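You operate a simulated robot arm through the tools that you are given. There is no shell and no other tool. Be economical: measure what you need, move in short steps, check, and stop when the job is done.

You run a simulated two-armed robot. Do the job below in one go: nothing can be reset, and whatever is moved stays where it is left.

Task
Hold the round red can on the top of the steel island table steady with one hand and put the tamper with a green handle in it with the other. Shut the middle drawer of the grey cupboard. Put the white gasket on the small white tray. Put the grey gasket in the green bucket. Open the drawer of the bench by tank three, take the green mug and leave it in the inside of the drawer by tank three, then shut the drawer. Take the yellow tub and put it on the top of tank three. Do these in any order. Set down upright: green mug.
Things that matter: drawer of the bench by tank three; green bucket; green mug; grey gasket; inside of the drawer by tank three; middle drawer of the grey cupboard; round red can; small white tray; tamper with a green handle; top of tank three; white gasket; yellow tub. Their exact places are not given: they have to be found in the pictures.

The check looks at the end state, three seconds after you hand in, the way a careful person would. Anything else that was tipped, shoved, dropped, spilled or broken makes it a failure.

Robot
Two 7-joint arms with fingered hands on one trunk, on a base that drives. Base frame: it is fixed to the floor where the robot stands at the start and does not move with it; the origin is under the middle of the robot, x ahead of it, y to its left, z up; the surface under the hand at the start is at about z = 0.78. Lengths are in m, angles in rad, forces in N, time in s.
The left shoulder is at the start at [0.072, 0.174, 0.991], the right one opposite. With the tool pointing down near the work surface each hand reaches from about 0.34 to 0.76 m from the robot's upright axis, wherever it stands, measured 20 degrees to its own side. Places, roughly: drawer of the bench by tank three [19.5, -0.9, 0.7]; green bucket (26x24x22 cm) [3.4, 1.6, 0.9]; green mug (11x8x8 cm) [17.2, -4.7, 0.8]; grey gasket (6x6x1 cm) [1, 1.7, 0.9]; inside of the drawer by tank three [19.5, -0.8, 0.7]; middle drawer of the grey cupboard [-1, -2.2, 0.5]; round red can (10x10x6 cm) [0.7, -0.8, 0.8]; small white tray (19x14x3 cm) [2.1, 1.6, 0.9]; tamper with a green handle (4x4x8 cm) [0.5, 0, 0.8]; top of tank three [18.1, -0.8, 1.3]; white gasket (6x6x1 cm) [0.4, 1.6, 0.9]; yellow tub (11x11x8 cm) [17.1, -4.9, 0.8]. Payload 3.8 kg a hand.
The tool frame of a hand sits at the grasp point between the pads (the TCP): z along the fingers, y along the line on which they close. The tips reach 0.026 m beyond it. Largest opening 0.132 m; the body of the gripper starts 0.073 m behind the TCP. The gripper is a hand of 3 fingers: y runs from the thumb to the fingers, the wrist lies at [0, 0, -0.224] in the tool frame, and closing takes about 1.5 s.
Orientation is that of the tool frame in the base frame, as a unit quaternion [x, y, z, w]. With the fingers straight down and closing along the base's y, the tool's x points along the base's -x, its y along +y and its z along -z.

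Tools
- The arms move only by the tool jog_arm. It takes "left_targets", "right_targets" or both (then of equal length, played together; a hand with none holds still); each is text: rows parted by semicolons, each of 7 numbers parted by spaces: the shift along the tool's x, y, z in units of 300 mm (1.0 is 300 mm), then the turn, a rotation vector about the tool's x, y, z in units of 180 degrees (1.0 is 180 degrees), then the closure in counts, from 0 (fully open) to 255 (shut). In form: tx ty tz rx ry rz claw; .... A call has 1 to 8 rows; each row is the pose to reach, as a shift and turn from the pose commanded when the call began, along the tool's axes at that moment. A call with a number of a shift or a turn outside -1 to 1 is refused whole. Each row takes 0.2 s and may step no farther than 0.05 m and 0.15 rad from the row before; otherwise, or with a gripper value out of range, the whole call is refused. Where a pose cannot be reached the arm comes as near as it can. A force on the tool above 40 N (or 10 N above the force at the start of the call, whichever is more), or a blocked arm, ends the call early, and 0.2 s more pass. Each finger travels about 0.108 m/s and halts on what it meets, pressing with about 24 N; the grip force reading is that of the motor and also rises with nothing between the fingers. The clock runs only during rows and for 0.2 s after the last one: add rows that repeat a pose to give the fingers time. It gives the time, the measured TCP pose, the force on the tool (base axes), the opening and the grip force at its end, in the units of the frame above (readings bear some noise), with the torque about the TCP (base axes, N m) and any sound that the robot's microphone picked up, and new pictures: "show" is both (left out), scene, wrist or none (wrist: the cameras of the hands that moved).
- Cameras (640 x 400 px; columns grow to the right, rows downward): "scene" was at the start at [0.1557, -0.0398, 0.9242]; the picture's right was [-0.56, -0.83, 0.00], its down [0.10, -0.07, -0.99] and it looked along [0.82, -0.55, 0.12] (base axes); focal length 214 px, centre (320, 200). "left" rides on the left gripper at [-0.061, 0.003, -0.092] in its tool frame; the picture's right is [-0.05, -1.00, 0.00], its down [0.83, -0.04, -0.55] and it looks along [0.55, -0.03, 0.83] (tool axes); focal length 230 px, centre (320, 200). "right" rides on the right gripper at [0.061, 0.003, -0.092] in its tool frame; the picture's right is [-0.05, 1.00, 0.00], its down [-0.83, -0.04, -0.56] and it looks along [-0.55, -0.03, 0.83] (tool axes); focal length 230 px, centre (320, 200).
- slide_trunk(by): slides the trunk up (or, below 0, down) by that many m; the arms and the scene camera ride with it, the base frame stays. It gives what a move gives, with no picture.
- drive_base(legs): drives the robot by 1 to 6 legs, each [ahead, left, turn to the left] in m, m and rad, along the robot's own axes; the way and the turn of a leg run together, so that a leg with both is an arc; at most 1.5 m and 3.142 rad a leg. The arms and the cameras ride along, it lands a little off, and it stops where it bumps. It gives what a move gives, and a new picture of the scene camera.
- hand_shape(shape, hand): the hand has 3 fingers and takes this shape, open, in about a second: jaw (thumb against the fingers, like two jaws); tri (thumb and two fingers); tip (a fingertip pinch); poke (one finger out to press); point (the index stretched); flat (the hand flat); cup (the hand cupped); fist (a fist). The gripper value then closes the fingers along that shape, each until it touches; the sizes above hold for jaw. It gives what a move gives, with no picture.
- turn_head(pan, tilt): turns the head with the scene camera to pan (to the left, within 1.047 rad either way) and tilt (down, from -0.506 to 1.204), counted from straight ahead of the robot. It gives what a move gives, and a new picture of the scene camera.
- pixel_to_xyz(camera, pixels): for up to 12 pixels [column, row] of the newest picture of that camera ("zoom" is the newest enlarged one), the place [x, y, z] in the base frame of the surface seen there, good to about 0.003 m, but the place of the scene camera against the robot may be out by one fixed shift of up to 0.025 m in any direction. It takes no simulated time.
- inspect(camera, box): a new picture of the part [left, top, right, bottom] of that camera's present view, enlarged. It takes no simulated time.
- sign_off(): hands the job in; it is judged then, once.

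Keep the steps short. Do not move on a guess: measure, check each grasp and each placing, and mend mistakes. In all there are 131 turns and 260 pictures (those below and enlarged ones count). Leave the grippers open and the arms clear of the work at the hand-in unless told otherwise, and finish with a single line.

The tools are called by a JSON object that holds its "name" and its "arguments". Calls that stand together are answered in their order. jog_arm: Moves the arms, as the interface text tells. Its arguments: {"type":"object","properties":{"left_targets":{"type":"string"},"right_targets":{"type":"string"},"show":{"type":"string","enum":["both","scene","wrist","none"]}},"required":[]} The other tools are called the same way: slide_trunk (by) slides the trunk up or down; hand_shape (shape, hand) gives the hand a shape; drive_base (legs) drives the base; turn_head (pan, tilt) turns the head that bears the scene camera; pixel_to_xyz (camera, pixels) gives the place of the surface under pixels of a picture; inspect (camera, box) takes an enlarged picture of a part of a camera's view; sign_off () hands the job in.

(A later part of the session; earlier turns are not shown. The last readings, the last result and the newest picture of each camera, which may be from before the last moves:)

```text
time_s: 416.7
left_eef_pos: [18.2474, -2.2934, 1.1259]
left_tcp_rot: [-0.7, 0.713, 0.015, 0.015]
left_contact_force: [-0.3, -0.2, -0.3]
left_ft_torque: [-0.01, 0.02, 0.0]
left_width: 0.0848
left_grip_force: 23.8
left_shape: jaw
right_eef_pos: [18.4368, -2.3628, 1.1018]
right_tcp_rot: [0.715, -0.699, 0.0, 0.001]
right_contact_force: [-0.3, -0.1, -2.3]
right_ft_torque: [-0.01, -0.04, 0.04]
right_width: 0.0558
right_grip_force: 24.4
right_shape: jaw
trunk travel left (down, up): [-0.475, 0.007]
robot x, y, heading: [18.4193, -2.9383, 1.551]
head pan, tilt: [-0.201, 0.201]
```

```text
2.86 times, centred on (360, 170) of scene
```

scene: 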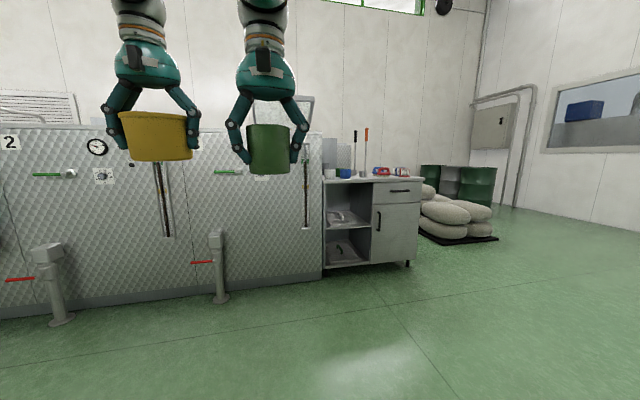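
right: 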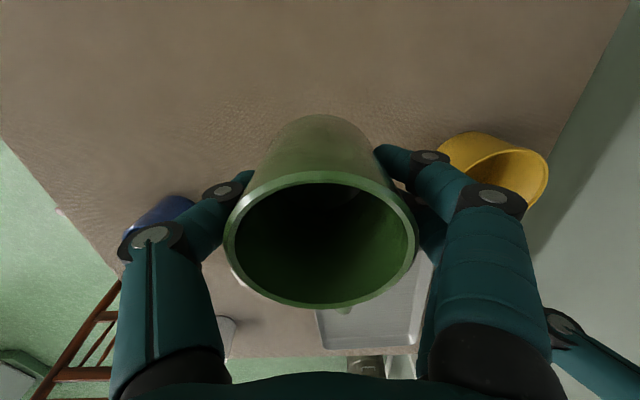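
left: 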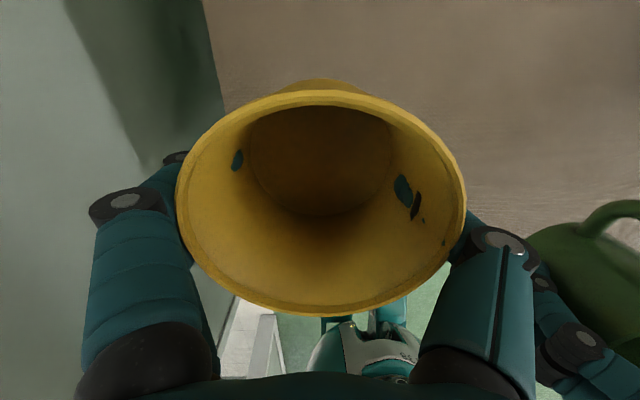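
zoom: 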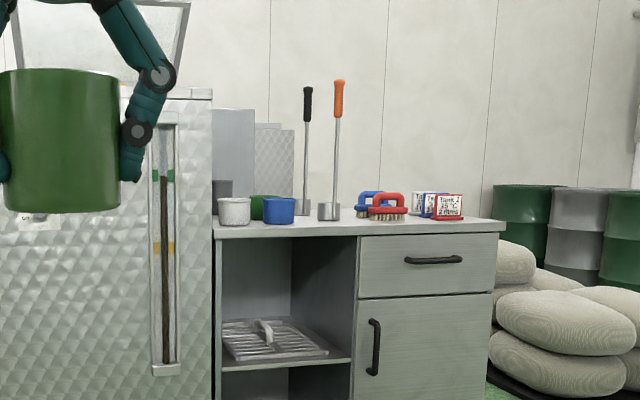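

Tank top ≈1.255–1.265, front y≈-1.05; drawer handle (19.53,-1.09,0.80). I raise both hands well above the tank top, pull back a little, drive forward 1.3 m and look with the left camera.

{"name": "jog_arm", "arguments": {"left_targets": "0.08 0 -0.08 0 0 0 110; 0.16 0 -0.18 0 0 0 110; 0.24 0 -0.28 0 0 0 110; 0.32 0 -0.38 0 0 0 110; 0.4 0 -0.49 0 0 0 110; 0.45 0 -0.6 0 0 0 110; 0.5 0 -0.7 0 0 0 110; 0.5 0 -0.75 0 0 0 110", "right_targets": "0.05 0 -0.1 0 0 0 160; 0.1 0 -0.22 0 0 0 160; 0.15 0 -0.34 0 0 0 160; 0.2 -0.05 -0.46 0 0 0 160; 0.25 -0.1 -0.58 0 0 0 160; 0.25 -0.15 -0.7 0 0 0 160; 0.25 -0.2 -0.82 0 0 0 160; 0.25 -0.25 -0.85 0 0 0 160", "show": "none"}}

{"name": "drive_base", "arguments": {"legs": [[1.36, 0.04, 0.015]]}}

{"name": "jog_arm", "arguments": {"left_targets": "0 0 0 0 0 0 110; 0 0 0 0 0 0 110", "show": "wrist"}}

```text
time_s: 418.5
left_eef_pos: [18.2521, -2.4496, 1.3469]
left_tcp_rot: [-0.7, 0.714, 0.015, 0.012]
left_contact_force: [0.3, 0.9, -0.6]
left_ft_torque: [-0.03, 0.06, 0.02]
left_width: 0.0846
left_grip_force: 23.7
left_shape: jaw
left hand out of reach, approached as far as the arm can: row 1, 2, 3, 4, 5, 6
right_eef_pos: [18.52, -2.4418, 1.3462]
right_tcp_rot: [0.714, -0.7, -0.003, 0.001]
right_contact_force: [0.6, 0.8, -1.4]
right_ft_torque: [-0.03, 0.07, 0.01]
right_width: 0.0559
right_grip_force: 24.1
right_shape: jaw
right hand out of reach, approached as far as the arm can: row 7, 8
trunk travel left (down, up): [-0.475, 0.007]
robot x, y, heading: [18.4182, -2.9358, 1.557]
head pan, tilt: [-0.201, 0.201]
```

```text
time_s: 425.3
left_eef_pos: [18.21, -1.0924, 1.3466]
left_tcp_rot: [-0.706, 0.708, 0.015, 0.014]
left_contact_force: [0.9, 0.4, -0.2]
left_ft_torque: [0.0, 0.01, 0.03]
left_width: 0.0846
left_grip_force: 24.2
left_shape: jaw
right_eef_pos: [18.4788, -1.0825, 1.347]
right_tcp_rot: [0.721, -0.693, -0.002, -0.001]
right_contact_force: [0.2, -0.2, -1.9]
right_ft_torque: [-0.02, -0.02, -0.01]
right_width: 0.0557
right_grip_force: 24.2
right_shape: jaw
trunk travel left (down, up): [-0.475, 0.007]
robot x, y, heading: [18.3916, -1.5786, 1.571]
head pan, tilt: [-0.201, 0.201]
```

scene: 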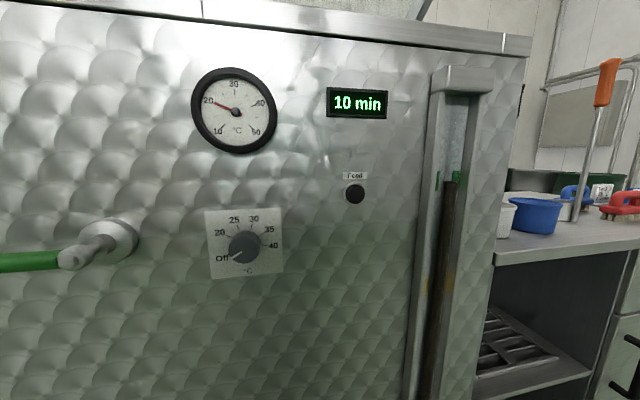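

```text
time_s: 425.9
left_eef_pos: [18.2102, -1.093, 1.3467]
left_tcp_rot: [-0.706, 0.708, 0.014, 0.015]
left_contact_force: [0.3, -0.6, 0.2]
left_ft_torque: [0.01, 0.0, -0.01]
left_width: 0.0847
left_grip_force: 23.6
left_shape: jaw
right_eef_pos: [18.4792, -1.0825, 1.3476]
right_tcp_rot: [0.721, -0.693, -0.001, -0.001]
right_contact_force: [-0.6, 1.1, -3.1]
right_ft_torque: [-0.03, -0.01, 0.04]
right_width: 0.0561
right_grip_force: 24.0
right_shape: jaw
trunk travel left (down, up): [-0.475, 0.007]
robot x, y, heading: [18.3905, -1.5789, 1.568]
head pan, tilt: [-0.201, 0.201]
```

left: 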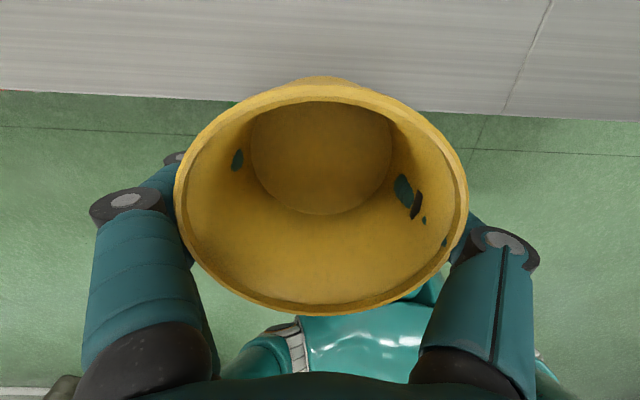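

I see the tank top's edge and a seam. I measure the top and seam.

{"name": "pixel_to_xyz", "arguments": {"camera": "left", "pixels": [[300, 60], [150, 40], [450, 40], [520, 80], [545, 20], [300, 10], [450, 5], [100, 88], [600, 60]]}}

{"name": "pixel_to_xyz", "arguments": {"camera": "scene", "pixels": [[202, 14], [515, 45], [100, 3], [350, 25], [420, 10]]}}

{"name": "inspect", "arguments": {"camera": "right", "box": [0, 0, 640, 400]}}

```text
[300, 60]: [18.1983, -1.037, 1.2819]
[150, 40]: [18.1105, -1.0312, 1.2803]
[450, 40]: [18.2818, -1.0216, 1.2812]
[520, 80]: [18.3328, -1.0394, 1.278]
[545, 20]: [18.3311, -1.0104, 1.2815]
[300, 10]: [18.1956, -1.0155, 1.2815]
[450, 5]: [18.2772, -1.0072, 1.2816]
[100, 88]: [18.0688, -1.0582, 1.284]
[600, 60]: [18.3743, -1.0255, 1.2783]
```

```text
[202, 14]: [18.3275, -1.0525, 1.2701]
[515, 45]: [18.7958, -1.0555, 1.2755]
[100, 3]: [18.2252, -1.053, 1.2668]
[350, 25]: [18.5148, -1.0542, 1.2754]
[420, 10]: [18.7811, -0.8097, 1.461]
```

```text
1.00 times, centred on (320, 200) of right (not enlarged: the box is as wide or as high as the picture)
```

zoom: 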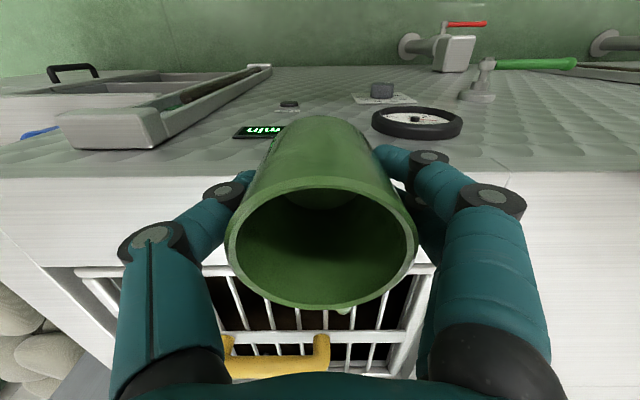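

Top is z 1.281, front edge y≈-1.06; a hatch grate with a yellow handle lies at x≥18.35, so I aim for about (18.2,-0.93). I pull the right hand back, reach with the left and creep forward 0.11 m.

{"name": "jog_arm", "arguments": {"right_targets": "0.12 -0.03 0 0 0 0 160; 0.24 -0.06 0 0 0 0 160; 0.36 -0.1 0 0 0 0 160; 0.45 -0.1 0 0 0 0 160", "left_targets": "-0.05 0 -0.01 0 0 0 110; -0.1 0 -0.02 0 0 0 110; -0.15 0 -0.02 0 0 0 110; -0.18 0 -0.02 0 0 0 110", "show": "none"}}

{"name": "drive_base", "arguments": {"legs": [[0.12, 0, 0]]}}

{"name": "jog_arm", "arguments": {"left_targets": "0 0 0 0 0 0 110; 0 0 0 0 0 0 110", "show": "wrist"}}

```text
time_s: 426.9
left_eef_pos: [18.2101, -1.046, 1.3551]
left_tcp_rot: [-0.705, 0.709, 0.015, 0.017]
left_contact_force: [-0.4, -0.7, -0.6]
left_ft_torque: [0.04, -0.04, -0.01]
left_width: 0.0842
left_grip_force: 23.8
left_shape: jaw
left hand out of reach, approached as far as the arm can: row 4
right_eef_pos: [18.5135, -1.2175, 1.3465]
right_tcp_rot: [0.721, -0.693, -0.002, -0.002]
right_contact_force: [-0.3, -0.5, -2.8]
right_ft_torque: [-0.02, -0.03, 0.01]
right_width: 0.0559
right_grip_force: 24.3
right_shape: jaw
trunk travel left (down, up): [-0.475, 0.007]
robot x, y, heading: [18.3899, -1.5755, 1.57]
head pan, tilt: [-0.201, 0.201]
```

```text
time_s: 428.2
left_eef_pos: [18.2101, -0.9262, 1.3542]
left_tcp_rot: [-0.705, 0.708, 0.016, 0.016]
left_contact_force: [0.3, 0.0, -0.5]
left_ft_torque: [0.0, 0.02, 0.0]
left_width: 0.0845
left_grip_force: 24.1
left_shape: jaw
right_eef_pos: [18.5129, -1.097, 1.3478]
right_tcp_rot: [0.72, -0.694, -0.003, -0.001]
right_contact_force: [0.1, -0.2, -2.1]
right_ft_torque: [-0.04, 0.02, 0.05]
right_width: 0.0559
right_grip_force: 23.7
right_shape: jaw
trunk travel left (down, up): [-0.475, 0.007]
robot x, y, heading: [18.3922, -1.4619, 1.572]
head pan, tilt: [-0.201, 0.201]
```

scene: 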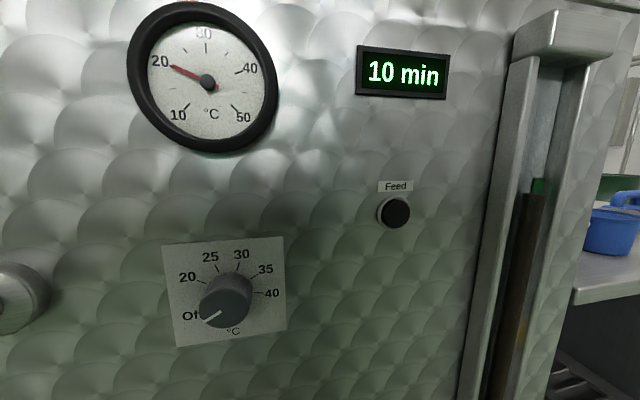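

```text
time_s: 428.8
left_eef_pos: [18.2111, -0.9256, 1.3542]
left_tcp_rot: [-0.705, 0.708, 0.015, 0.017]
left_contact_force: [0.4, 0.5, -0.1]
left_ft_torque: [-0.01, 0.04, -0.05]
left_width: 0.0846
left_grip_force: 23.7
left_shape: jaw
right_eef_pos: [18.5127, -1.0971, 1.3457]
right_tcp_rot: [0.72, -0.694, -0.001, -0.001]
right_contact_force: [0.9, 0.2, -2.6]
right_ft_torque: [-0.06, 0.01, 0.01]
right_width: 0.0559
right_grip_force: 23.5
right_shape: jaw
trunk travel left (down, up): [-0.475, 0.007]
robot x, y, heading: [18.3866, -1.4623, 1.572]
head pan, tilt: [-0.201, 0.201]
```

left: 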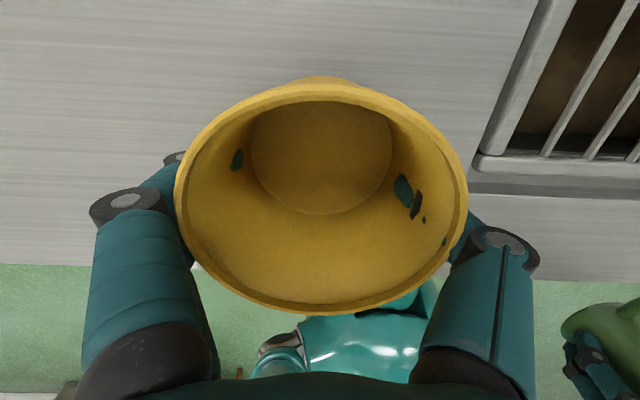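

Flat steel under the tub, hatch at the right. I lower 3 cm, open, rise; then back off and drive to the bench drawer, lower the trunk and turn the left hand for hooking the handle.

{"name": "jog_arm", "arguments": {"left_targets": "0 0 0.05 0 0 0 110; 0 0 0.1 0 0 0 110; 0 0 0.1 0 0 0 80; 0 0 0.1 0 0 0 50; 0 0 0.1 0 0 0 40; 0 0 0 0 0 0 40; 0 0 -0.12 0 0 0 40; 0.06 0 -0.25 0 0 0 40", "show": "wrist"}}

{"name": "drive_base", "arguments": {"legs": [[-0.55, 0, 0], [0, -1.23, 0]]}}

{"name": "jog_arm", "arguments": {"left_targets": "0.04 0 0.02 0 0 -0.047 0; 0.08 0 0.05 0 0 -0.094 0; 0.12 0 0.1 0 0 -0.141 0; 0.16 0 0.15 0 0 -0.188 0; 0.2 0 0.2 0 0 -0.235 0; 0.2 0 0.25 0 0 -0.282 0; 0.2 0 0.3 0 0 -0.329 0; 0.2 0 0.35 0 0 -0.376 0", "show": "none"}}

{"name": "slide_trunk", "arguments": {"by": -0.25}}

{"name": "turn_head", "arguments": {"pan": 0, "tilt": 0.35}}

```text
time_s: 430.6
left_eef_pos: [18.2332, -0.9529, 1.3689]
left_tcp_rot: [-0.705, 0.709, 0.016, 0.017]
left_contact_force: [0.1, 0.2, -0.7]
left_ft_torque: [0.03, 0.03, 0.01]
left_width: 0.1109
left_grip_force: 0.0
left_shape: jaw
left hand out of reach, approached as far as the arm can: row 7, 8
right_eef_pos: [18.514, -1.0994, 1.3485]
right_tcp_rot: [0.721, -0.693, -0.003, -0.002]
right_contact_force: [-0.3, -0.9, -2.2]
right_ft_torque: [-0.02, 0.01, 0.0]
right_width: 0.0558
right_grip_force: 23.9
right_shape: jaw
trunk travel left (down, up): [-0.475, 0.007]
robot x, y, heading: [18.3918, -1.4588, 1.575]
head pan, tilt: [-0.201, 0.201]
```

left: 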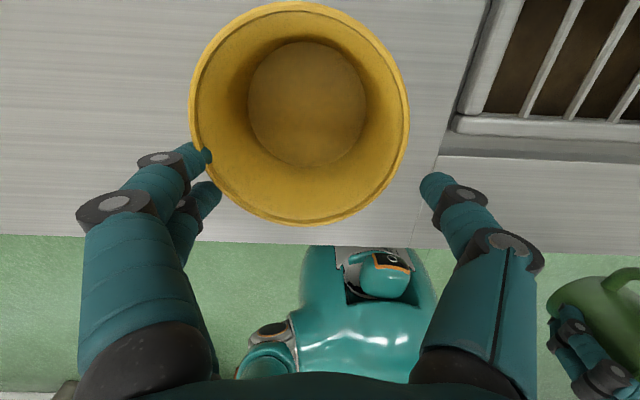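

```text
time_s: 444.2
left_eef_pos: [19.4535, -1.4986, 1.365]
left_tcp_rot: [-0.703, 0.711, 0.015, 0.016]
left_contact_force: [-0.6, -0.6, -0.4]
left_ft_torque: [0.0, 0.02, 0.0]
left_width: 0.1111
left_grip_force: 0.0
left_shape: jaw
right_eef_pos: [19.735, -1.6484, 1.346]
right_tcp_rot: [0.717, -0.697, -0.003, -0.001]
right_contact_force: [0.0, 0.0, -1.4]
right_ft_torque: [0.0, 0.02, 0.01]
right_width: 0.0559
right_grip_force: 24.1
right_shape: jaw
trunk travel left (down, up): [-0.475, 0.007]
robot x, y, heading: [19.6083, -2.014, 1.556]
head pan, tilt: [-0.201, 0.201]
```

scene: 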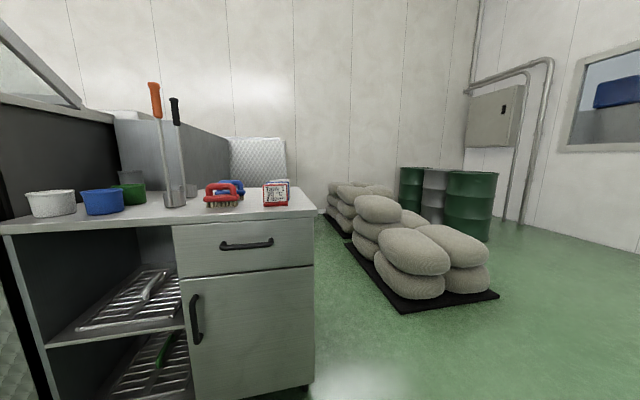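

```text
time_s: 446.0
left_eef_pos: [19.4546, -1.5537, 1.2573]
left_tcp_rot: [0.98, -0.198, -0.003, -0.022]
left_contact_force: [0.1, -0.6, -0.2]
left_ft_torque: [-0.02, 0.01, -0.03]
left_width: 0.1316
left_grip_force: 0.0
left_shape: jaw
right_eef_pos: [19.7355, -1.6469, 1.3469]
right_tcp_rot: [0.718, -0.696, -0.002, 0.0]
right_contact_force: [0.5, 0.1, -1.2]
right_ft_torque: [-0.02, 0.0, 0.0]
right_width: 0.0557
right_grip_force: 23.6
right_shape: jaw
trunk travel left (down, up): [-0.475, 0.007]
robot x, y, heading: [19.6095, -2.0131, 1.563]
head pan, tilt: [-0.201, 0.201]
```

```text
time_s: 448.6
left_eef_pos: [19.4532, -1.5544, 1.0082]
left_tcp_rot: [0.98, -0.199, -0.004, -0.022]
left_contact_force: [-0.1, 0.1, -0.4]
left_ft_torque: [0.02, 0.0, 0.04]
left_width: 0.1322
left_grip_force: 0.0
left_shape: jaw
right_eef_pos: [19.737, -1.5339, 0.9086]
right_tcp_rot: [0.698, -0.677, 0.161, 0.17]
right_contact_force: [-0.5, -0.4, -1.4]
right_ft_torque: [-0.04, 0.0, 0.01]
right_width: 0.0557
right_grip_force: 23.8
right_shape: jaw
trunk travel left (down, up): [-0.225, 0.257]
robot x, y, heading: [19.6047, -2.0105, 1.564]
head pan, tilt: [-0.201, 0.201]
```

```text
time_s: 449.4
left_eef_pos: [19.4522, -1.5537, 1.0073]
left_tcp_rot: [0.98, -0.2, -0.003, -0.021]
left_contact_force: [0.0, -0.6, 0.3]
left_ft_torque: [0.0, -0.02, 0.01]
left_width: 0.1317
left_grip_force: 0.1
left_shape: jaw
right_eef_pos: [19.7366, -1.534, 0.9087]
right_tcp_rot: [0.698, -0.677, 0.16, 0.169]
right_contact_force: [0.0, -0.4, -1.2]
right_ft_torque: [-0.01, 0.0, 0.02]
right_width: 0.0557
right_grip_force: 23.6
right_shape: jaw
trunk travel left (down, up): [-0.225, 0.257]
robot x, y, heading: [19.6076, -2.0108, 1.558]
head pan, tilt: [0.0, 0.351]
```

scene: 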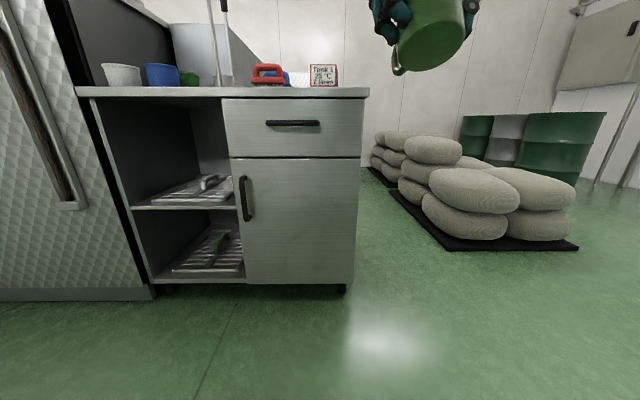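

The right hand leaned after the trunk move; I level the mug (empty), finish the left hand's turn and 40° lean, measure the handle, and glance at the tub on the tank.

{"name": "pixel_to_xyz", "arguments": {"camera": "scene", "pixels": [[293, 123], [270, 123], [316, 123], [250, 112], [330, 140], [290, 92], [290, 152], [225, 100]]}}

{"name": "jog_arm", "arguments": {"right_targets": "0 0 -0.05 0.001 -0.037 0 160; 0 0 -0.1 0.003 -0.074 0 160; 0 0 -0.15 0.004 -0.111 0 160; 0 0 -0.2 0.006 -0.149 0.001 160", "left_targets": "0 0 0 0 0 -0.042 120; 0 0 0 0 0 -0.084 150; 0 0 0 0 0 -0.124 160; 0 0 0 0 0 -0.124 160", "show": "none"}}

{"name": "jog_arm", "arguments": {"left_targets": "0.05 -0.09 0.08 0.045 0 0 160; 0.1 -0.18 0.17 0.09 0 0 160; 0.15 -0.27 0.26 0.135 0 0 160; 0.2 -0.37 0.35 0.18 0 0 160; 0.26 -0.46 0.43 0.222 0 0 160; 0.26 -0.46 0.43 0.222 0 0 160", "show": "wrist"}}

{"name": "turn_head", "arguments": {"pan": 0.9, "tilt": -0.2}}

```text
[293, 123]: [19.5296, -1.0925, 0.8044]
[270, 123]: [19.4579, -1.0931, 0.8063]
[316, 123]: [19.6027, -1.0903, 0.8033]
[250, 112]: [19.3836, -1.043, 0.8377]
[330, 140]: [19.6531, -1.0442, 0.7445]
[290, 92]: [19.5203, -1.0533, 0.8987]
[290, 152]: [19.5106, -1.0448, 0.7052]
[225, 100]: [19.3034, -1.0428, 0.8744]
```

```text
time_s: 450.4
left_eef_pos: [19.4532, -1.5549, 1.0065]
left_tcp_rot: [1.0, -0.005, 0.0, -0.022]
left_contact_force: [-0.3, 0.0, -0.2]
left_ft_torque: [-0.01, -0.02, 0.0]
left_width: 0.0497
left_grip_force: 0.0
left_shape: jaw
right_eef_pos: [19.7366, -1.5048, 0.9617]
right_tcp_rot: [0.716, -0.698, 0.0, 0.0]
right_contact_force: [-0.1, -0.1, -1.4]
right_ft_torque: [0.01, 0.0, 0.01]
right_width: 0.0557
right_grip_force: 24.2
right_shape: jaw
trunk travel left (down, up): [-0.225, 0.257]
robot x, y, heading: [19.6075, -2.0066, 1.557]
head pan, tilt: [0.0, 0.351]
```

```text
time_s: 451.8
left_eef_pos: [19.532, -1.4118, 0.8845]
left_tcp_rot: [0.932, -0.005, 0.004, -0.363]
left_contact_force: [0.6, -0.2, 0.1]
left_ft_torque: [0.04, 0.0, -0.01]
left_width: 0.0498
left_grip_force: 0.1
left_shape: jaw
right_eef_pos: [19.7373, -1.5051, 0.9621]
right_tcp_rot: [0.716, -0.698, 0.001, 0.001]
right_contact_force: [0.4, 0.0, -2.7]
right_ft_torque: [-0.04, 0.03, 0.01]
right_width: 0.0558
right_grip_force: 23.7
right_shape: jaw
trunk travel left (down, up): [-0.225, 0.257]
robot x, y, heading: [19.6068, -2.012, 1.559]
head pan, tilt: [0.0, 0.351]
```

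left: 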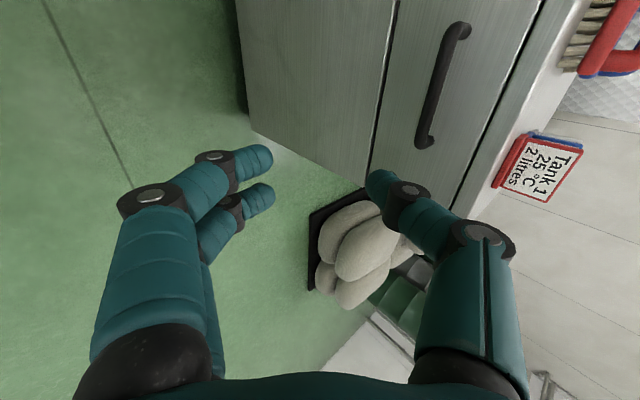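

```text
time_s: 452.9
left_eef_pos: [19.5323, -1.4118, 0.8848]
left_tcp_rot: [0.932, -0.005, 0.003, -0.363]
left_contact_force: [-0.1, 0.1, 0.6]
left_ft_torque: [0.03, 0.01, -0.01]
left_width: 0.0492
left_grip_force: 0.1
left_shape: jaw
right_eef_pos: [19.737, -1.5058, 0.9616]
right_tcp_rot: [0.717, -0.697, 0.001, 0.001]
right_contact_force: [-0.4, -0.7, -1.3]
right_ft_torque: [-0.02, -0.03, 0.0]
right_width: 0.0557
right_grip_force: 24.2
right_shape: jaw
trunk travel left (down, up): [-0.225, 0.257]
robot x, y, heading: [19.6034, -2.0086, 1.559]
head pan, tilt: [0.901, -0.201]
```

scene: 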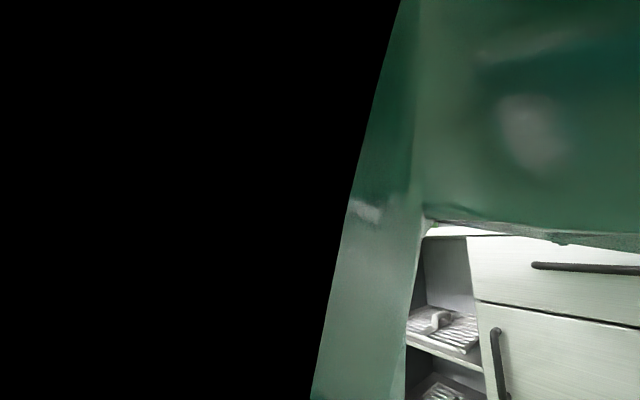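

The handle shows well in the left picture ((440,85)). I measure it and drive forward 0.255 m to bring the hand before it.

{"name": "pixel_to_xyz", "arguments": {"camera": "left", "pixels": [[437, 88], [427, 125], [450, 45], [412, 80], [480, 90], [520, 40]]}}

{"name": "drive_base", "arguments": {"legs": [[0.25, 0, 0.01]]}}

{"name": "jog_arm", "arguments": {"left_targets": "0 0 0 0 0 0 160; 0 0 0 0 0 0 160", "show": "wrist"}}

```text
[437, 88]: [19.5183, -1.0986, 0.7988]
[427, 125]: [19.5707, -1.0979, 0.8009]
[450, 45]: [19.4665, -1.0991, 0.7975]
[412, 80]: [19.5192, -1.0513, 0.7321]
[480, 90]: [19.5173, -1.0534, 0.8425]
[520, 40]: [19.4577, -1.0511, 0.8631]
```

```text
time_s: 454.8
left_eef_pos: [19.5289, -1.1573, 0.8831]
left_tcp_rot: [0.932, -0.002, 0.001, -0.362]
left_contact_force: [-0.2, 0.3, -0.3]
left_ft_torque: [-0.02, -0.01, -0.03]
left_width: 0.0494
left_grip_force: 0.1
left_shape: jaw
right_eef_pos: [19.733, -1.2478, 0.9619]
right_tcp_rot: [0.72, -0.694, 0.0, 0.0]
right_contact_force: [-0.2, 0.4, -2.4]
right_ft_torque: [-0.05, 0.06, -0.01]
right_width: 0.0559
right_grip_force: 24.0
right_shape: jaw
trunk travel left (down, up): [-0.225, 0.257]
robot x, y, heading: [19.6113, -1.7544, 1.571]
head pan, tilt: [0.901, -0.201]
```

scene: 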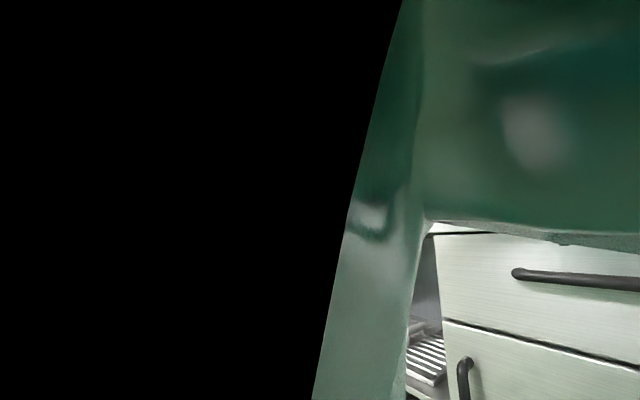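

```text
time_s: 455.4
left_eef_pos: [19.5289, -1.1565, 0.8845]
left_tcp_rot: [0.932, -0.001, 0.001, -0.363]
left_contact_force: [0.6, -0.2, 0.1]
left_ft_torque: [-0.05, 0.0, 0.0]
left_width: 0.0496
left_grip_force: 0.0
left_shape: jaw
right_eef_pos: [19.7348, -1.2481, 0.9615]
right_tcp_rot: [0.719, -0.695, 0.002, 0.002]
right_contact_force: [0.0, 0.3, -2.5]
right_ft_torque: [-0.03, 0.0, 0.02]
right_width: 0.0559
right_grip_force: 24.1
right_shape: jaw
trunk travel left (down, up): [-0.225, 0.257]
robot x, y, heading: [19.6095, -1.7516, 1.567]
head pan, tilt: [0.901, -0.201]
```

left: 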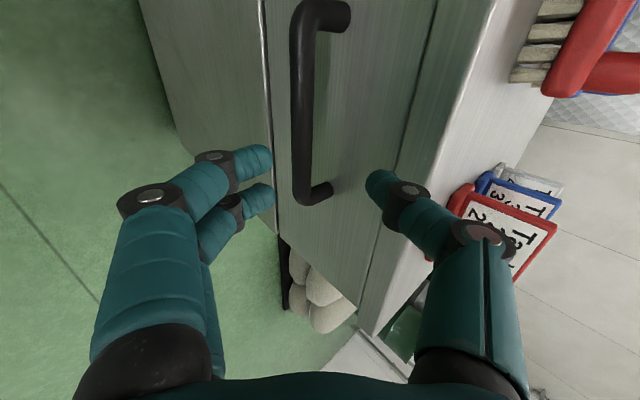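

Bar at (19.52,-1.099,0.799). I advance 0.096 m along the fingers so the thumb goes behind the bar, close, and pull by backing the base 0.22 m.

{"name": "jog_arm", "arguments": {"left_targets": "-0.01 0.03 0.06 0 0 0 160; -0.02 0.05 0.13 0 0 0 160; -0.02 0.05 0.2 0 0 0 160; -0.02 0.05 0.26 0 0 0 160; -0.02 0.05 0.32 0 0 0 160; -0.02 0.05 0.32 0 0 0 190; -0.02 0.05 0.32 0 0 0 220; -0.02 0.05 0.32 0 0 0 255", "show": "none"}}

{"name": "jog_arm", "arguments": {"left_targets": "0 0 0 0 0 0 255; 0 0 0 0 0 0 255; 0 0 0 0 0 0 255", "show": "wrist"}}

{"name": "drive_base", "arguments": {"legs": [[-0.22, 0, 0]]}}

{"name": "turn_head", "arguments": {"pan": -0.1, "tilt": 0.7}}

```text
time_s: 457.2
left_eef_pos: [19.5232, -1.1034, 0.8042]
left_tcp_rot: [0.932, 0.0, 0.001, -0.362]
left_contact_force: [0.6, 0.0, -1.3]
left_ft_torque: [-0.03, -0.02, -0.03]
left_width: 0.0145
left_grip_force: 23.9
left_shape: jaw
right_eef_pos: [19.7337, -1.2475, 0.9613]
right_tcp_rot: [0.719, -0.695, 0.002, 0.002]
right_contact_force: [0.7, 0.7, -2.2]
right_ft_torque: [0.0, 0.03, 0.01]
right_width: 0.0555
right_grip_force: 24.3
right_shape: jaw
trunk travel left (down, up): [-0.225, 0.257]
robot x, y, heading: [19.6108, -1.7569, 1.57]
head pan, tilt: [0.901, -0.201]
```

```text
time_s: 458.0
left_eef_pos: [19.5234, -1.1041, 0.8042]
left_tcp_rot: [0.932, -0.002, 0.0, -0.363]
left_contact_force: [0.1, -0.6, -2.6]
left_ft_torque: [0.0, -0.04, -0.02]
left_width: 0.0147
left_grip_force: 24.2
left_shape: jaw
right_eef_pos: [19.7341, -1.2482, 0.9629]
right_tcp_rot: [0.719, -0.695, 0.001, 0.002]
right_contact_force: [0.0, 0.4, -2.3]
right_ft_torque: [-0.02, 0.02, 0.03]
right_width: 0.0558
right_grip_force: 23.6
right_shape: jaw
trunk travel left (down, up): [-0.225, 0.257]
robot x, y, heading: [19.6094, -1.7591, 1.565]
head pan, tilt: [0.901, -0.201]
```

left: 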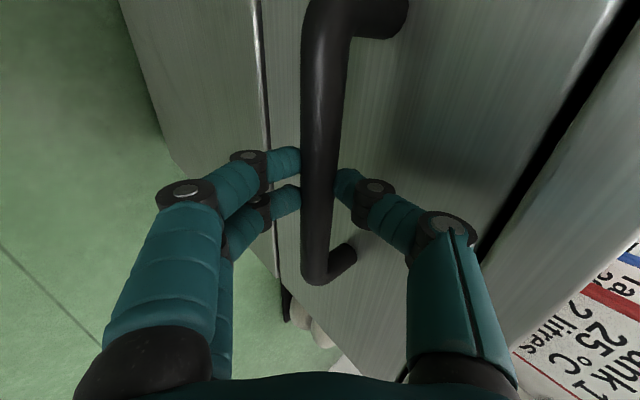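

```text
time_s: 459.7
left_eef_pos: [19.5237, -1.3208, 0.8052]
left_tcp_rot: [0.932, -0.002, 0.001, -0.362]
left_contact_force: [3.7, 2.9, -4.1]
left_ft_torque: [-0.01, -0.04, -0.04]
left_width: 0.0138
left_grip_force: 24.1
left_shape: jaw
right_eef_pos: [19.7333, -1.4666, 0.962]
right_tcp_rot: [0.719, -0.695, 0.002, 0.001]
right_contact_force: [0.0, 0.2, -1.8]
right_ft_torque: [-0.05, -0.01, 0.01]
right_width: 0.0559
right_grip_force: 24.3
right_shape: jaw
trunk travel left (down, up): [-0.225, 0.257]
robot x, y, heading: [19.6083, -1.9745, 1.57]
head pan, tilt: [0.901, -0.201]
```

scene: 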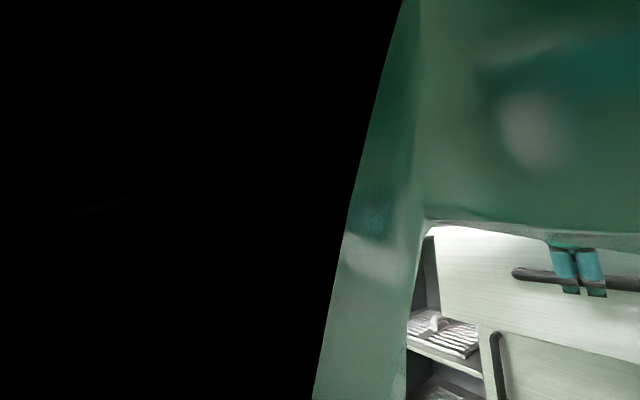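

```text
time_s: 460.9
left_eef_pos: [19.5236, -1.3217, 0.8061]
left_tcp_rot: [0.932, -0.001, 0.001, -0.361]
left_contact_force: [2.4, 0.7, -2.4]
left_ft_torque: [-0.02, 0.0, -0.05]
left_width: 0.0138
left_grip_force: 23.6
left_shape: jaw
right_eef_pos: [19.7335, -1.4665, 0.9623]
right_tcp_rot: [0.719, -0.695, 0.002, 0.001]
right_contact_force: [0.4, 0.0, -2.4]
right_ft_torque: [-0.04, 0.0, -0.02]
right_width: 0.056
right_grip_force: 23.8
right_shape: jaw
trunk travel left (down, up): [-0.225, 0.257]
robot x, y, heading: [19.6092, -1.9731, 1.573]
head pan, tilt: [-0.099, 0.7]
```

scene: 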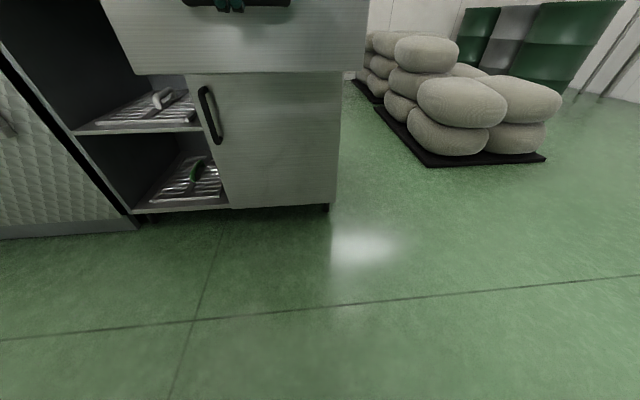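

The drawer is open about 0.22 m. I release the handle, take the left hand back and aside, bring the mug to the middle, and drive forward 0.25 m with the hands above the drawer.

{"name": "jog_arm", "arguments": {"left_targets": "0 0 0 0 0 0 200; 0 0 0 0 0 0 140; 0 0 0 0 0 0 90; 0 0 -0.12 0 0 0 90; 0 0 -0.26 0 0 0 90; 0 0 -0.4 0 0 0 90; -0.05 0 -0.54 0 0 0 90; -0.12 0 -0.65 0 0 0 90", "show": "none"}}

{"name": "jog_arm", "arguments": {"left_targets": "-0.15 0 0 0 0 0 90; -0.3 0 0 0 0 0 90; -0.45 0 0 0 0 0 90; -0.6 0 0 0 0 0 90; -0.7 0 0 0 0 0 90; -0.7 0 0 0 0 0 90", "right_targets": "0 0 -0.1 0 0 0 160; 0 0.1 -0.15 0 0 0 160; 0 0.22 -0.15 0 0 0 160; 0 0.36 -0.15 0 0 0 160; 0 0.5 -0.15 0 0 0 160; 0 0.6 -0.15 0 0 0 160", "show": "none"}}

{"name": "drive_base", "arguments": {"legs": [[0.25, 0, 0]]}}

{"name": "jog_arm", "arguments": {"right_targets": "0 0 0 0 0 0 160; 0 0 0 0 0 0 160", "show": "wrist"}}

```text
time_s: 462.8
left_eef_pos: [19.4872, -1.4541, 0.9506]
left_tcp_rot: [0.932, -0.002, 0.001, -0.362]
left_contact_force: [-0.1, -0.2, -0.3]
left_ft_torque: [-0.01, 0.01, 0.01]
left_width: 0.085
left_grip_force: 0.0
left_shape: jaw
right_eef_pos: [19.7329, -1.4656, 0.9613]
right_tcp_rot: [0.72, -0.694, 0.002, 0.001]
right_contact_force: [-0.2, 0.5, -1.9]
right_ft_torque: [-0.02, -0.02, -0.02]
right_width: 0.0559
right_grip_force: 23.4
right_shape: jaw
trunk travel left (down, up): [-0.225, 0.257]
robot x, y, heading: [19.6079, -1.9729, 1.567]
head pan, tilt: [-0.099, 0.7]
```

```text
time_s: 464.1
left_eef_pos: [19.2754, -1.4527, 0.9487]
left_tcp_rot: [0.931, -0.003, 0.002, -0.364]
left_contact_force: [-0.3, 0.0, 0.0]
left_ft_torque: [0.0, -0.01, -0.05]
left_width: 0.085
left_grip_force: 0.1
left_shape: jaw
right_eef_pos: [19.5486, -1.4272, 0.9791]
right_tcp_rot: [0.719, -0.695, 0.002, 0.001]
right_contact_force: [0.5, 0.3, -2.7]
right_ft_torque: [0.0, 0.02, 0.01]
right_width: 0.0555
right_grip_force: 23.9
right_shape: jaw
right hand out of reach, approached as far as the arm can: row 2, 3, 4, 5, 6
trunk travel left (down, up): [-0.225, 0.257]
robot x, y, heading: [19.6091, -1.9715, 1.574]
head pan, tilt: [-0.099, 0.7]
```

```text
time_s: 466.0
left_eef_pos: [19.2771, -1.1994, 0.9478]
left_tcp_rot: [0.932, -0.003, 0.001, -0.362]
left_contact_force: [-0.3, 0.3, 0.3]
left_ft_torque: [-0.03, -0.03, 0.03]
left_width: 0.085
left_grip_force: 0.1
left_shape: jaw
right_eef_pos: [19.5498, -1.1751, 0.9781]
right_tcp_rot: [0.72, -0.694, 0.002, 0.001]
right_contact_force: [-0.4, 1.1, -1.8]
right_ft_torque: [-0.03, 0.03, 0.0]
right_width: 0.0559
right_grip_force: 23.9
right_shape: jaw
trunk travel left (down, up): [-0.225, 0.257]
robot x, y, heading: [19.6072, -1.7196, 1.566]
head pan, tilt: [-0.099, 0.7]
```

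scene: 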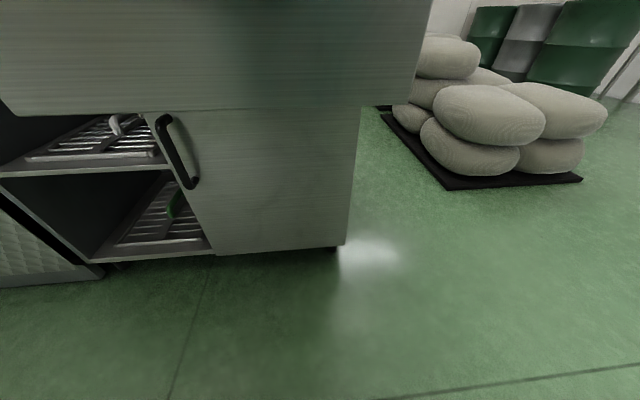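

```text
time_s: 466.6
left_eef_pos: [19.2777, -1.2009, 0.9487]
left_tcp_rot: [0.932, -0.003, 0.001, -0.362]
left_contact_force: [-0.1, 0.8, -0.2]
left_ft_torque: [0.01, 0.0, 0.01]
left_width: 0.085
left_grip_force: 0.0
left_shape: jaw
right_eef_pos: [19.5502, -1.1747, 0.9799]
right_tcp_rot: [0.72, -0.694, 0.001, 0.001]
right_contact_force: [-0.6, 0.4, -1.3]
right_ft_torque: [-0.04, 0.0, 0.0]
right_width: 0.0558
right_grip_force: 24.6
right_shape: jaw
trunk travel left (down, up): [-0.225, 0.257]
robot x, y, heading: [19.6087, -1.7251, 1.571]
head pan, tilt: [-0.099, 0.7]
```

right: 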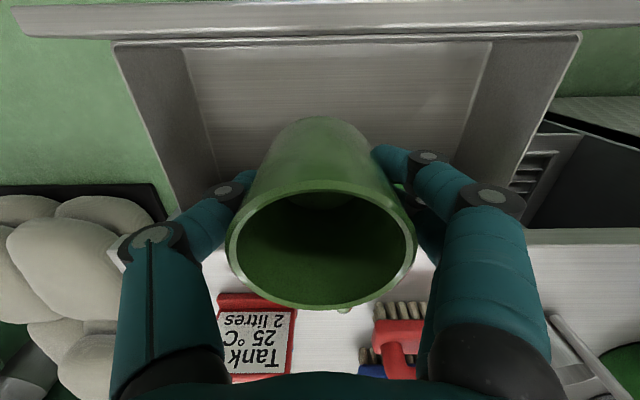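

The mug hangs over the open drawer. I measure the drawer's inside and descend most of the way.

{"name": "pixel_to_xyz", "arguments": {"camera": "right", "pixels": [[330, 80], [250, 100], [420, 80], [150, 80], [550, 80], [320, 20], [190, 60], [480, 60]]}}

{"name": "jog_arm", "arguments": {"right_targets": "0.03 0 0.12 0 0 0 160; 0.05 0 0.26 0 0 0 160; 0.05 0 0.4 0 0 0 160; 0.05 0 0.52 0 0 0 160; 0.05 0 0.56 0 0 0 160; 0.05 0 0.56 0 0 0 160", "show": "wrist"}}

```text
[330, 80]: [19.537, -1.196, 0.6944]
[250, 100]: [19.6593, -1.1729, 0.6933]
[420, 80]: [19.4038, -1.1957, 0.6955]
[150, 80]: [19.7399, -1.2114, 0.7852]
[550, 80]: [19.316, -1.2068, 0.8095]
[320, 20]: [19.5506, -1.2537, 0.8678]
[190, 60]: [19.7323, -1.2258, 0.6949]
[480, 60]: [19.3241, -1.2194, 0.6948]
```

```text
time_s: 468.0
left_eef_pos: [19.2783, -1.2007, 0.9483]
left_tcp_rot: [0.932, -0.002, 0.001, -0.363]
left_contact_force: [-0.3, 0.1, -1.0]
left_ft_torque: [0.01, 0.0, 0.0]
left_width: 0.0849
left_grip_force: 0.1
left_shape: jaw
right_eef_pos: [19.5483, -1.1495, 0.8144]
right_tcp_rot: [0.719, -0.695, 0.002, 0.001]
right_contact_force: [0.0, 0.2, -1.5]
right_ft_torque: [-0.02, 0.02, -0.03]
right_width: 0.0558
right_grip_force: 24.9
right_shape: jaw
right hand out of reach, approached as far as the arm can: row 1, 2, 3, 4, 5, 6
trunk travel left (down, up): [-0.225, 0.257]
robot x, y, heading: [19.6076, -1.7197, 1.568]
head pan, tilt: [-0.099, 0.7]
```

right: 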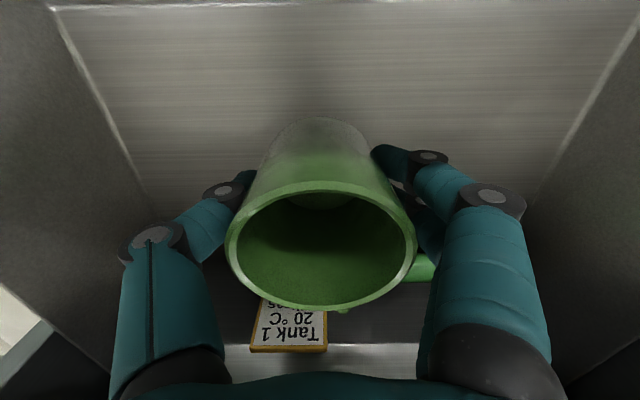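

Drawer floor z 0.6945. To stay clear of things at the drawer's back I creep the base back 0.045 m, then lower the last 7.6 cm and open.

{"name": "drive_base", "arguments": {"legs": [[-0.045, 0, 0]]}}

{"name": "jog_arm", "arguments": {"right_targets": "0 0 0.06 0 0 0 160; 0 0 0.13 0 0 0 160; 0 0 0.2 0 0 0 160; 0 0 0.25 0 0 0 160; 0 0 0.253 0 0 0 160; 0 0 0.253 0 0 0 130; 0 0 0.253 0 0 0 100; 0 0 0.253 0 0 0 70", "show": "wrist"}}

```text
time_s: 468.9
left_eef_pos: [19.2764, -1.2445, 0.9496]
left_tcp_rot: [0.932, -0.002, 0.001, -0.363]
left_contact_force: [0.1, -0.5, 0.8]
left_ft_torque: [0.02, 0.01, 0.01]
left_width: 0.085
left_grip_force: 0.1
left_shape: jaw
right_eef_pos: [19.5488, -1.1962, 0.8138]
right_tcp_rot: [0.719, -0.695, 0.001, 0.001]
right_contact_force: [0.6, 0.4, -2.2]
right_ft_torque: [-0.02, 0.02, -0.02]
right_width: 0.0557
right_grip_force: 23.8
right_shape: jaw
trunk travel left (down, up): [-0.225, 0.257]
robot x, y, heading: [19.607, -1.7628, 1.573]
head pan, tilt: [-0.099, 0.7]
```

scene: 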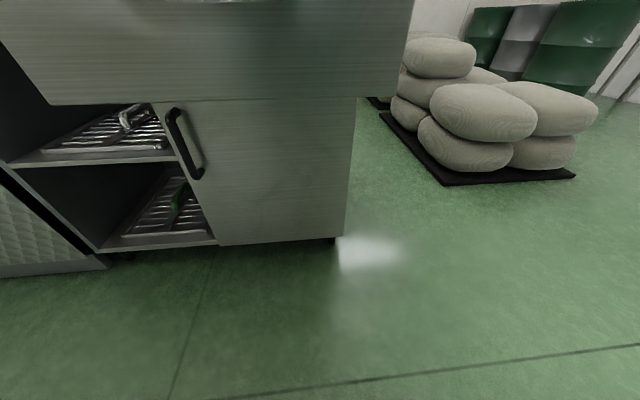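

```text
time_s: 469.7
left_eef_pos: [19.2764, -1.2449, 0.9483]
left_tcp_rot: [0.932, -0.002, 0.001, -0.362]
left_contact_force: [-0.1, 1.6, 0.5]
left_ft_torque: [0.01, 0.0, 0.0]
left_width: 0.0851
left_grip_force: 0.0
left_shape: jaw
right_eef_pos: [19.5479, -1.1833, 0.7762]
right_tcp_rot: [0.719, -0.695, -0.003, -0.002]
right_contact_force: [-0.2, -1.5, 11.9]
right_ft_torque: [-0.8, -0.04, 0.02]
right_width: 0.0557
right_grip_force: 24.1
right_shape: jaw
right hand out of reach, approached as far as the arm can: row 2, 3
trunk travel left (down, up): [-0.225, 0.257]
robot x, y, heading: [19.6075, -1.7647, 1.569]
head pan, tilt: [-0.099, 0.7]
stopped in row 3 (right hand): the force on the tool passed its limit at 54 N (the readings are from after the stop); the commanded pose is now the measured one
```

right: 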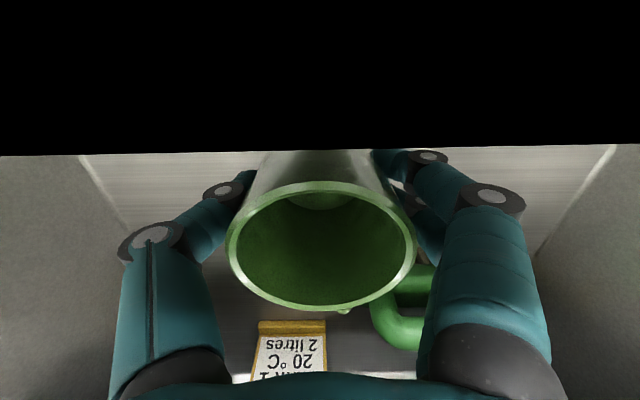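

The wrist camera touched the drawer front's top edge, so the mug must sit ~3 cm farther in. I lift, creep forward 0.035 m, lower again and measure the things at the back.

{"name": "pixel_to_xyz", "arguments": {"camera": "right", "pixels": [[290, 330], [290, 365], [400, 320], [425, 285], [380, 345], [345, 310]]}}

{"name": "jog_arm", "arguments": {"right_targets": "0 0 -0.06 0 0 0 160; 0 0 -0.12 0 0 0 160; 0 0 -0.12 0 0 0 160", "show": "none"}}

{"name": "drive_base", "arguments": {"legs": [[0.035, 0, 0]]}}

{"name": "jog_arm", "arguments": {"right_targets": "0 -0.02 0.06 0 0 0 160; 0 -0.02 0.13 0 0 0 160; 0 -0.02 0.19 0 0 0 160; 0 -0.02 0.22 0 0 0 160; 0 -0.02 0.22 0 0 0 160", "show": "wrist"}}

```text
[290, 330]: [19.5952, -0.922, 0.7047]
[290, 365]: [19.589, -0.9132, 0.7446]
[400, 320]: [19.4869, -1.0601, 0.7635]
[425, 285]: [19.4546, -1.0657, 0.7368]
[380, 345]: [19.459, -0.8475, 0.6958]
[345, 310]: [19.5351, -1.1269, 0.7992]
```

```text
time_s: 470.5
left_eef_pos: [19.2772, -1.2445, 0.9472]
left_tcp_rot: [0.932, -0.001, 0.001, -0.362]
left_contact_force: [-0.2, -0.2, 0.5]
left_ft_torque: [-0.02, 0.01, -0.04]
left_width: 0.0854
left_grip_force: 0.0
left_shape: jaw
right_eef_pos: [19.5472, -1.1831, 0.8083]
right_tcp_rot: [0.719, -0.695, -0.003, -0.001]
right_contact_force: [0.3, -0.2, -2.8]
right_ft_torque: [-0.02, 0.02, -0.02]
right_width: 0.0559
right_grip_force: 24.0
right_shape: jaw
trunk travel left (down, up): [-0.225, 0.257]
robot x, y, heading: [19.6066, -1.7605, 1.564]
head pan, tilt: [-0.099, 0.7]
```

```text
time_s: 471.3
left_eef_pos: [19.2767, -1.2072, 0.9483]
left_tcp_rot: [0.932, -0.003, 0.001, -0.363]
left_contact_force: [0.1, 0.5, -0.4]
left_ft_torque: [0.01, 0.0, 0.03]
left_width: 0.0852
left_grip_force: 0.0
left_shape: jaw
right_eef_pos: [19.5487, -1.1469, 0.8078]
right_tcp_rot: [0.72, -0.694, -0.003, 0.0]
right_contact_force: [0.5, 0.4, -2.8]
right_ft_torque: [-0.02, -0.01, -0.02]
right_width: 0.0556
right_grip_force: 24.2
right_shape: jaw
trunk travel left (down, up): [-0.225, 0.257]
robot x, y, heading: [19.6075, -1.7272, 1.567]
head pan, tilt: [-0.099, 0.7]
```

scene: 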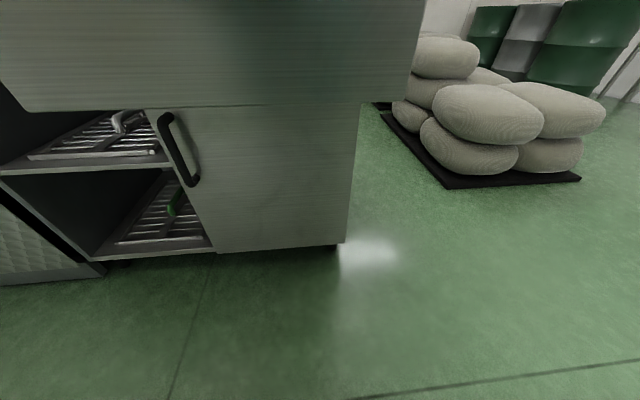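

```text
time_s: 472.5
left_eef_pos: [19.2775, -1.2098, 0.9482]
left_tcp_rot: [0.932, -0.003, 0.001, -0.363]
left_contact_force: [-0.7, -0.5, -0.1]
left_ft_torque: [0.03, -0.01, -0.01]
left_width: 0.0853
left_grip_force: 0.1
left_shape: jaw
right_eef_pos: [19.5548, -1.1449, 0.744]
right_tcp_rot: [0.719, -0.695, -0.002, -0.001]
right_contact_force: [0.6, 0.4, -2.3]
right_ft_torque: [0.02, 0.01, -0.02]
right_width: 0.0555
right_grip_force: 24.2
right_shape: jaw
right hand out of reach, approached as far as the arm can: row 4, 5
trunk travel left (down, up): [-0.225, 0.257]
robot x, y, heading: [19.6087, -1.7312, 1.57]
head pan, tilt: [-0.099, 0.7]
```

right: 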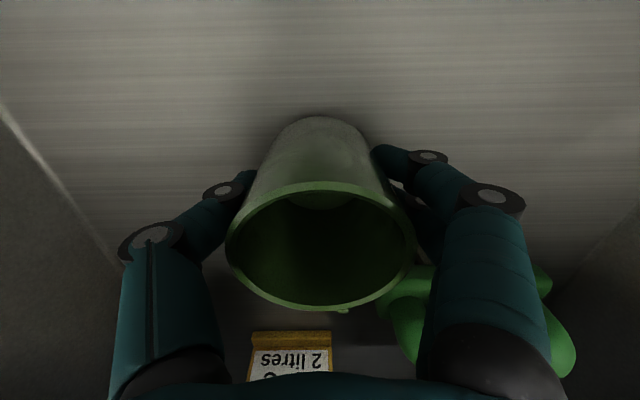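

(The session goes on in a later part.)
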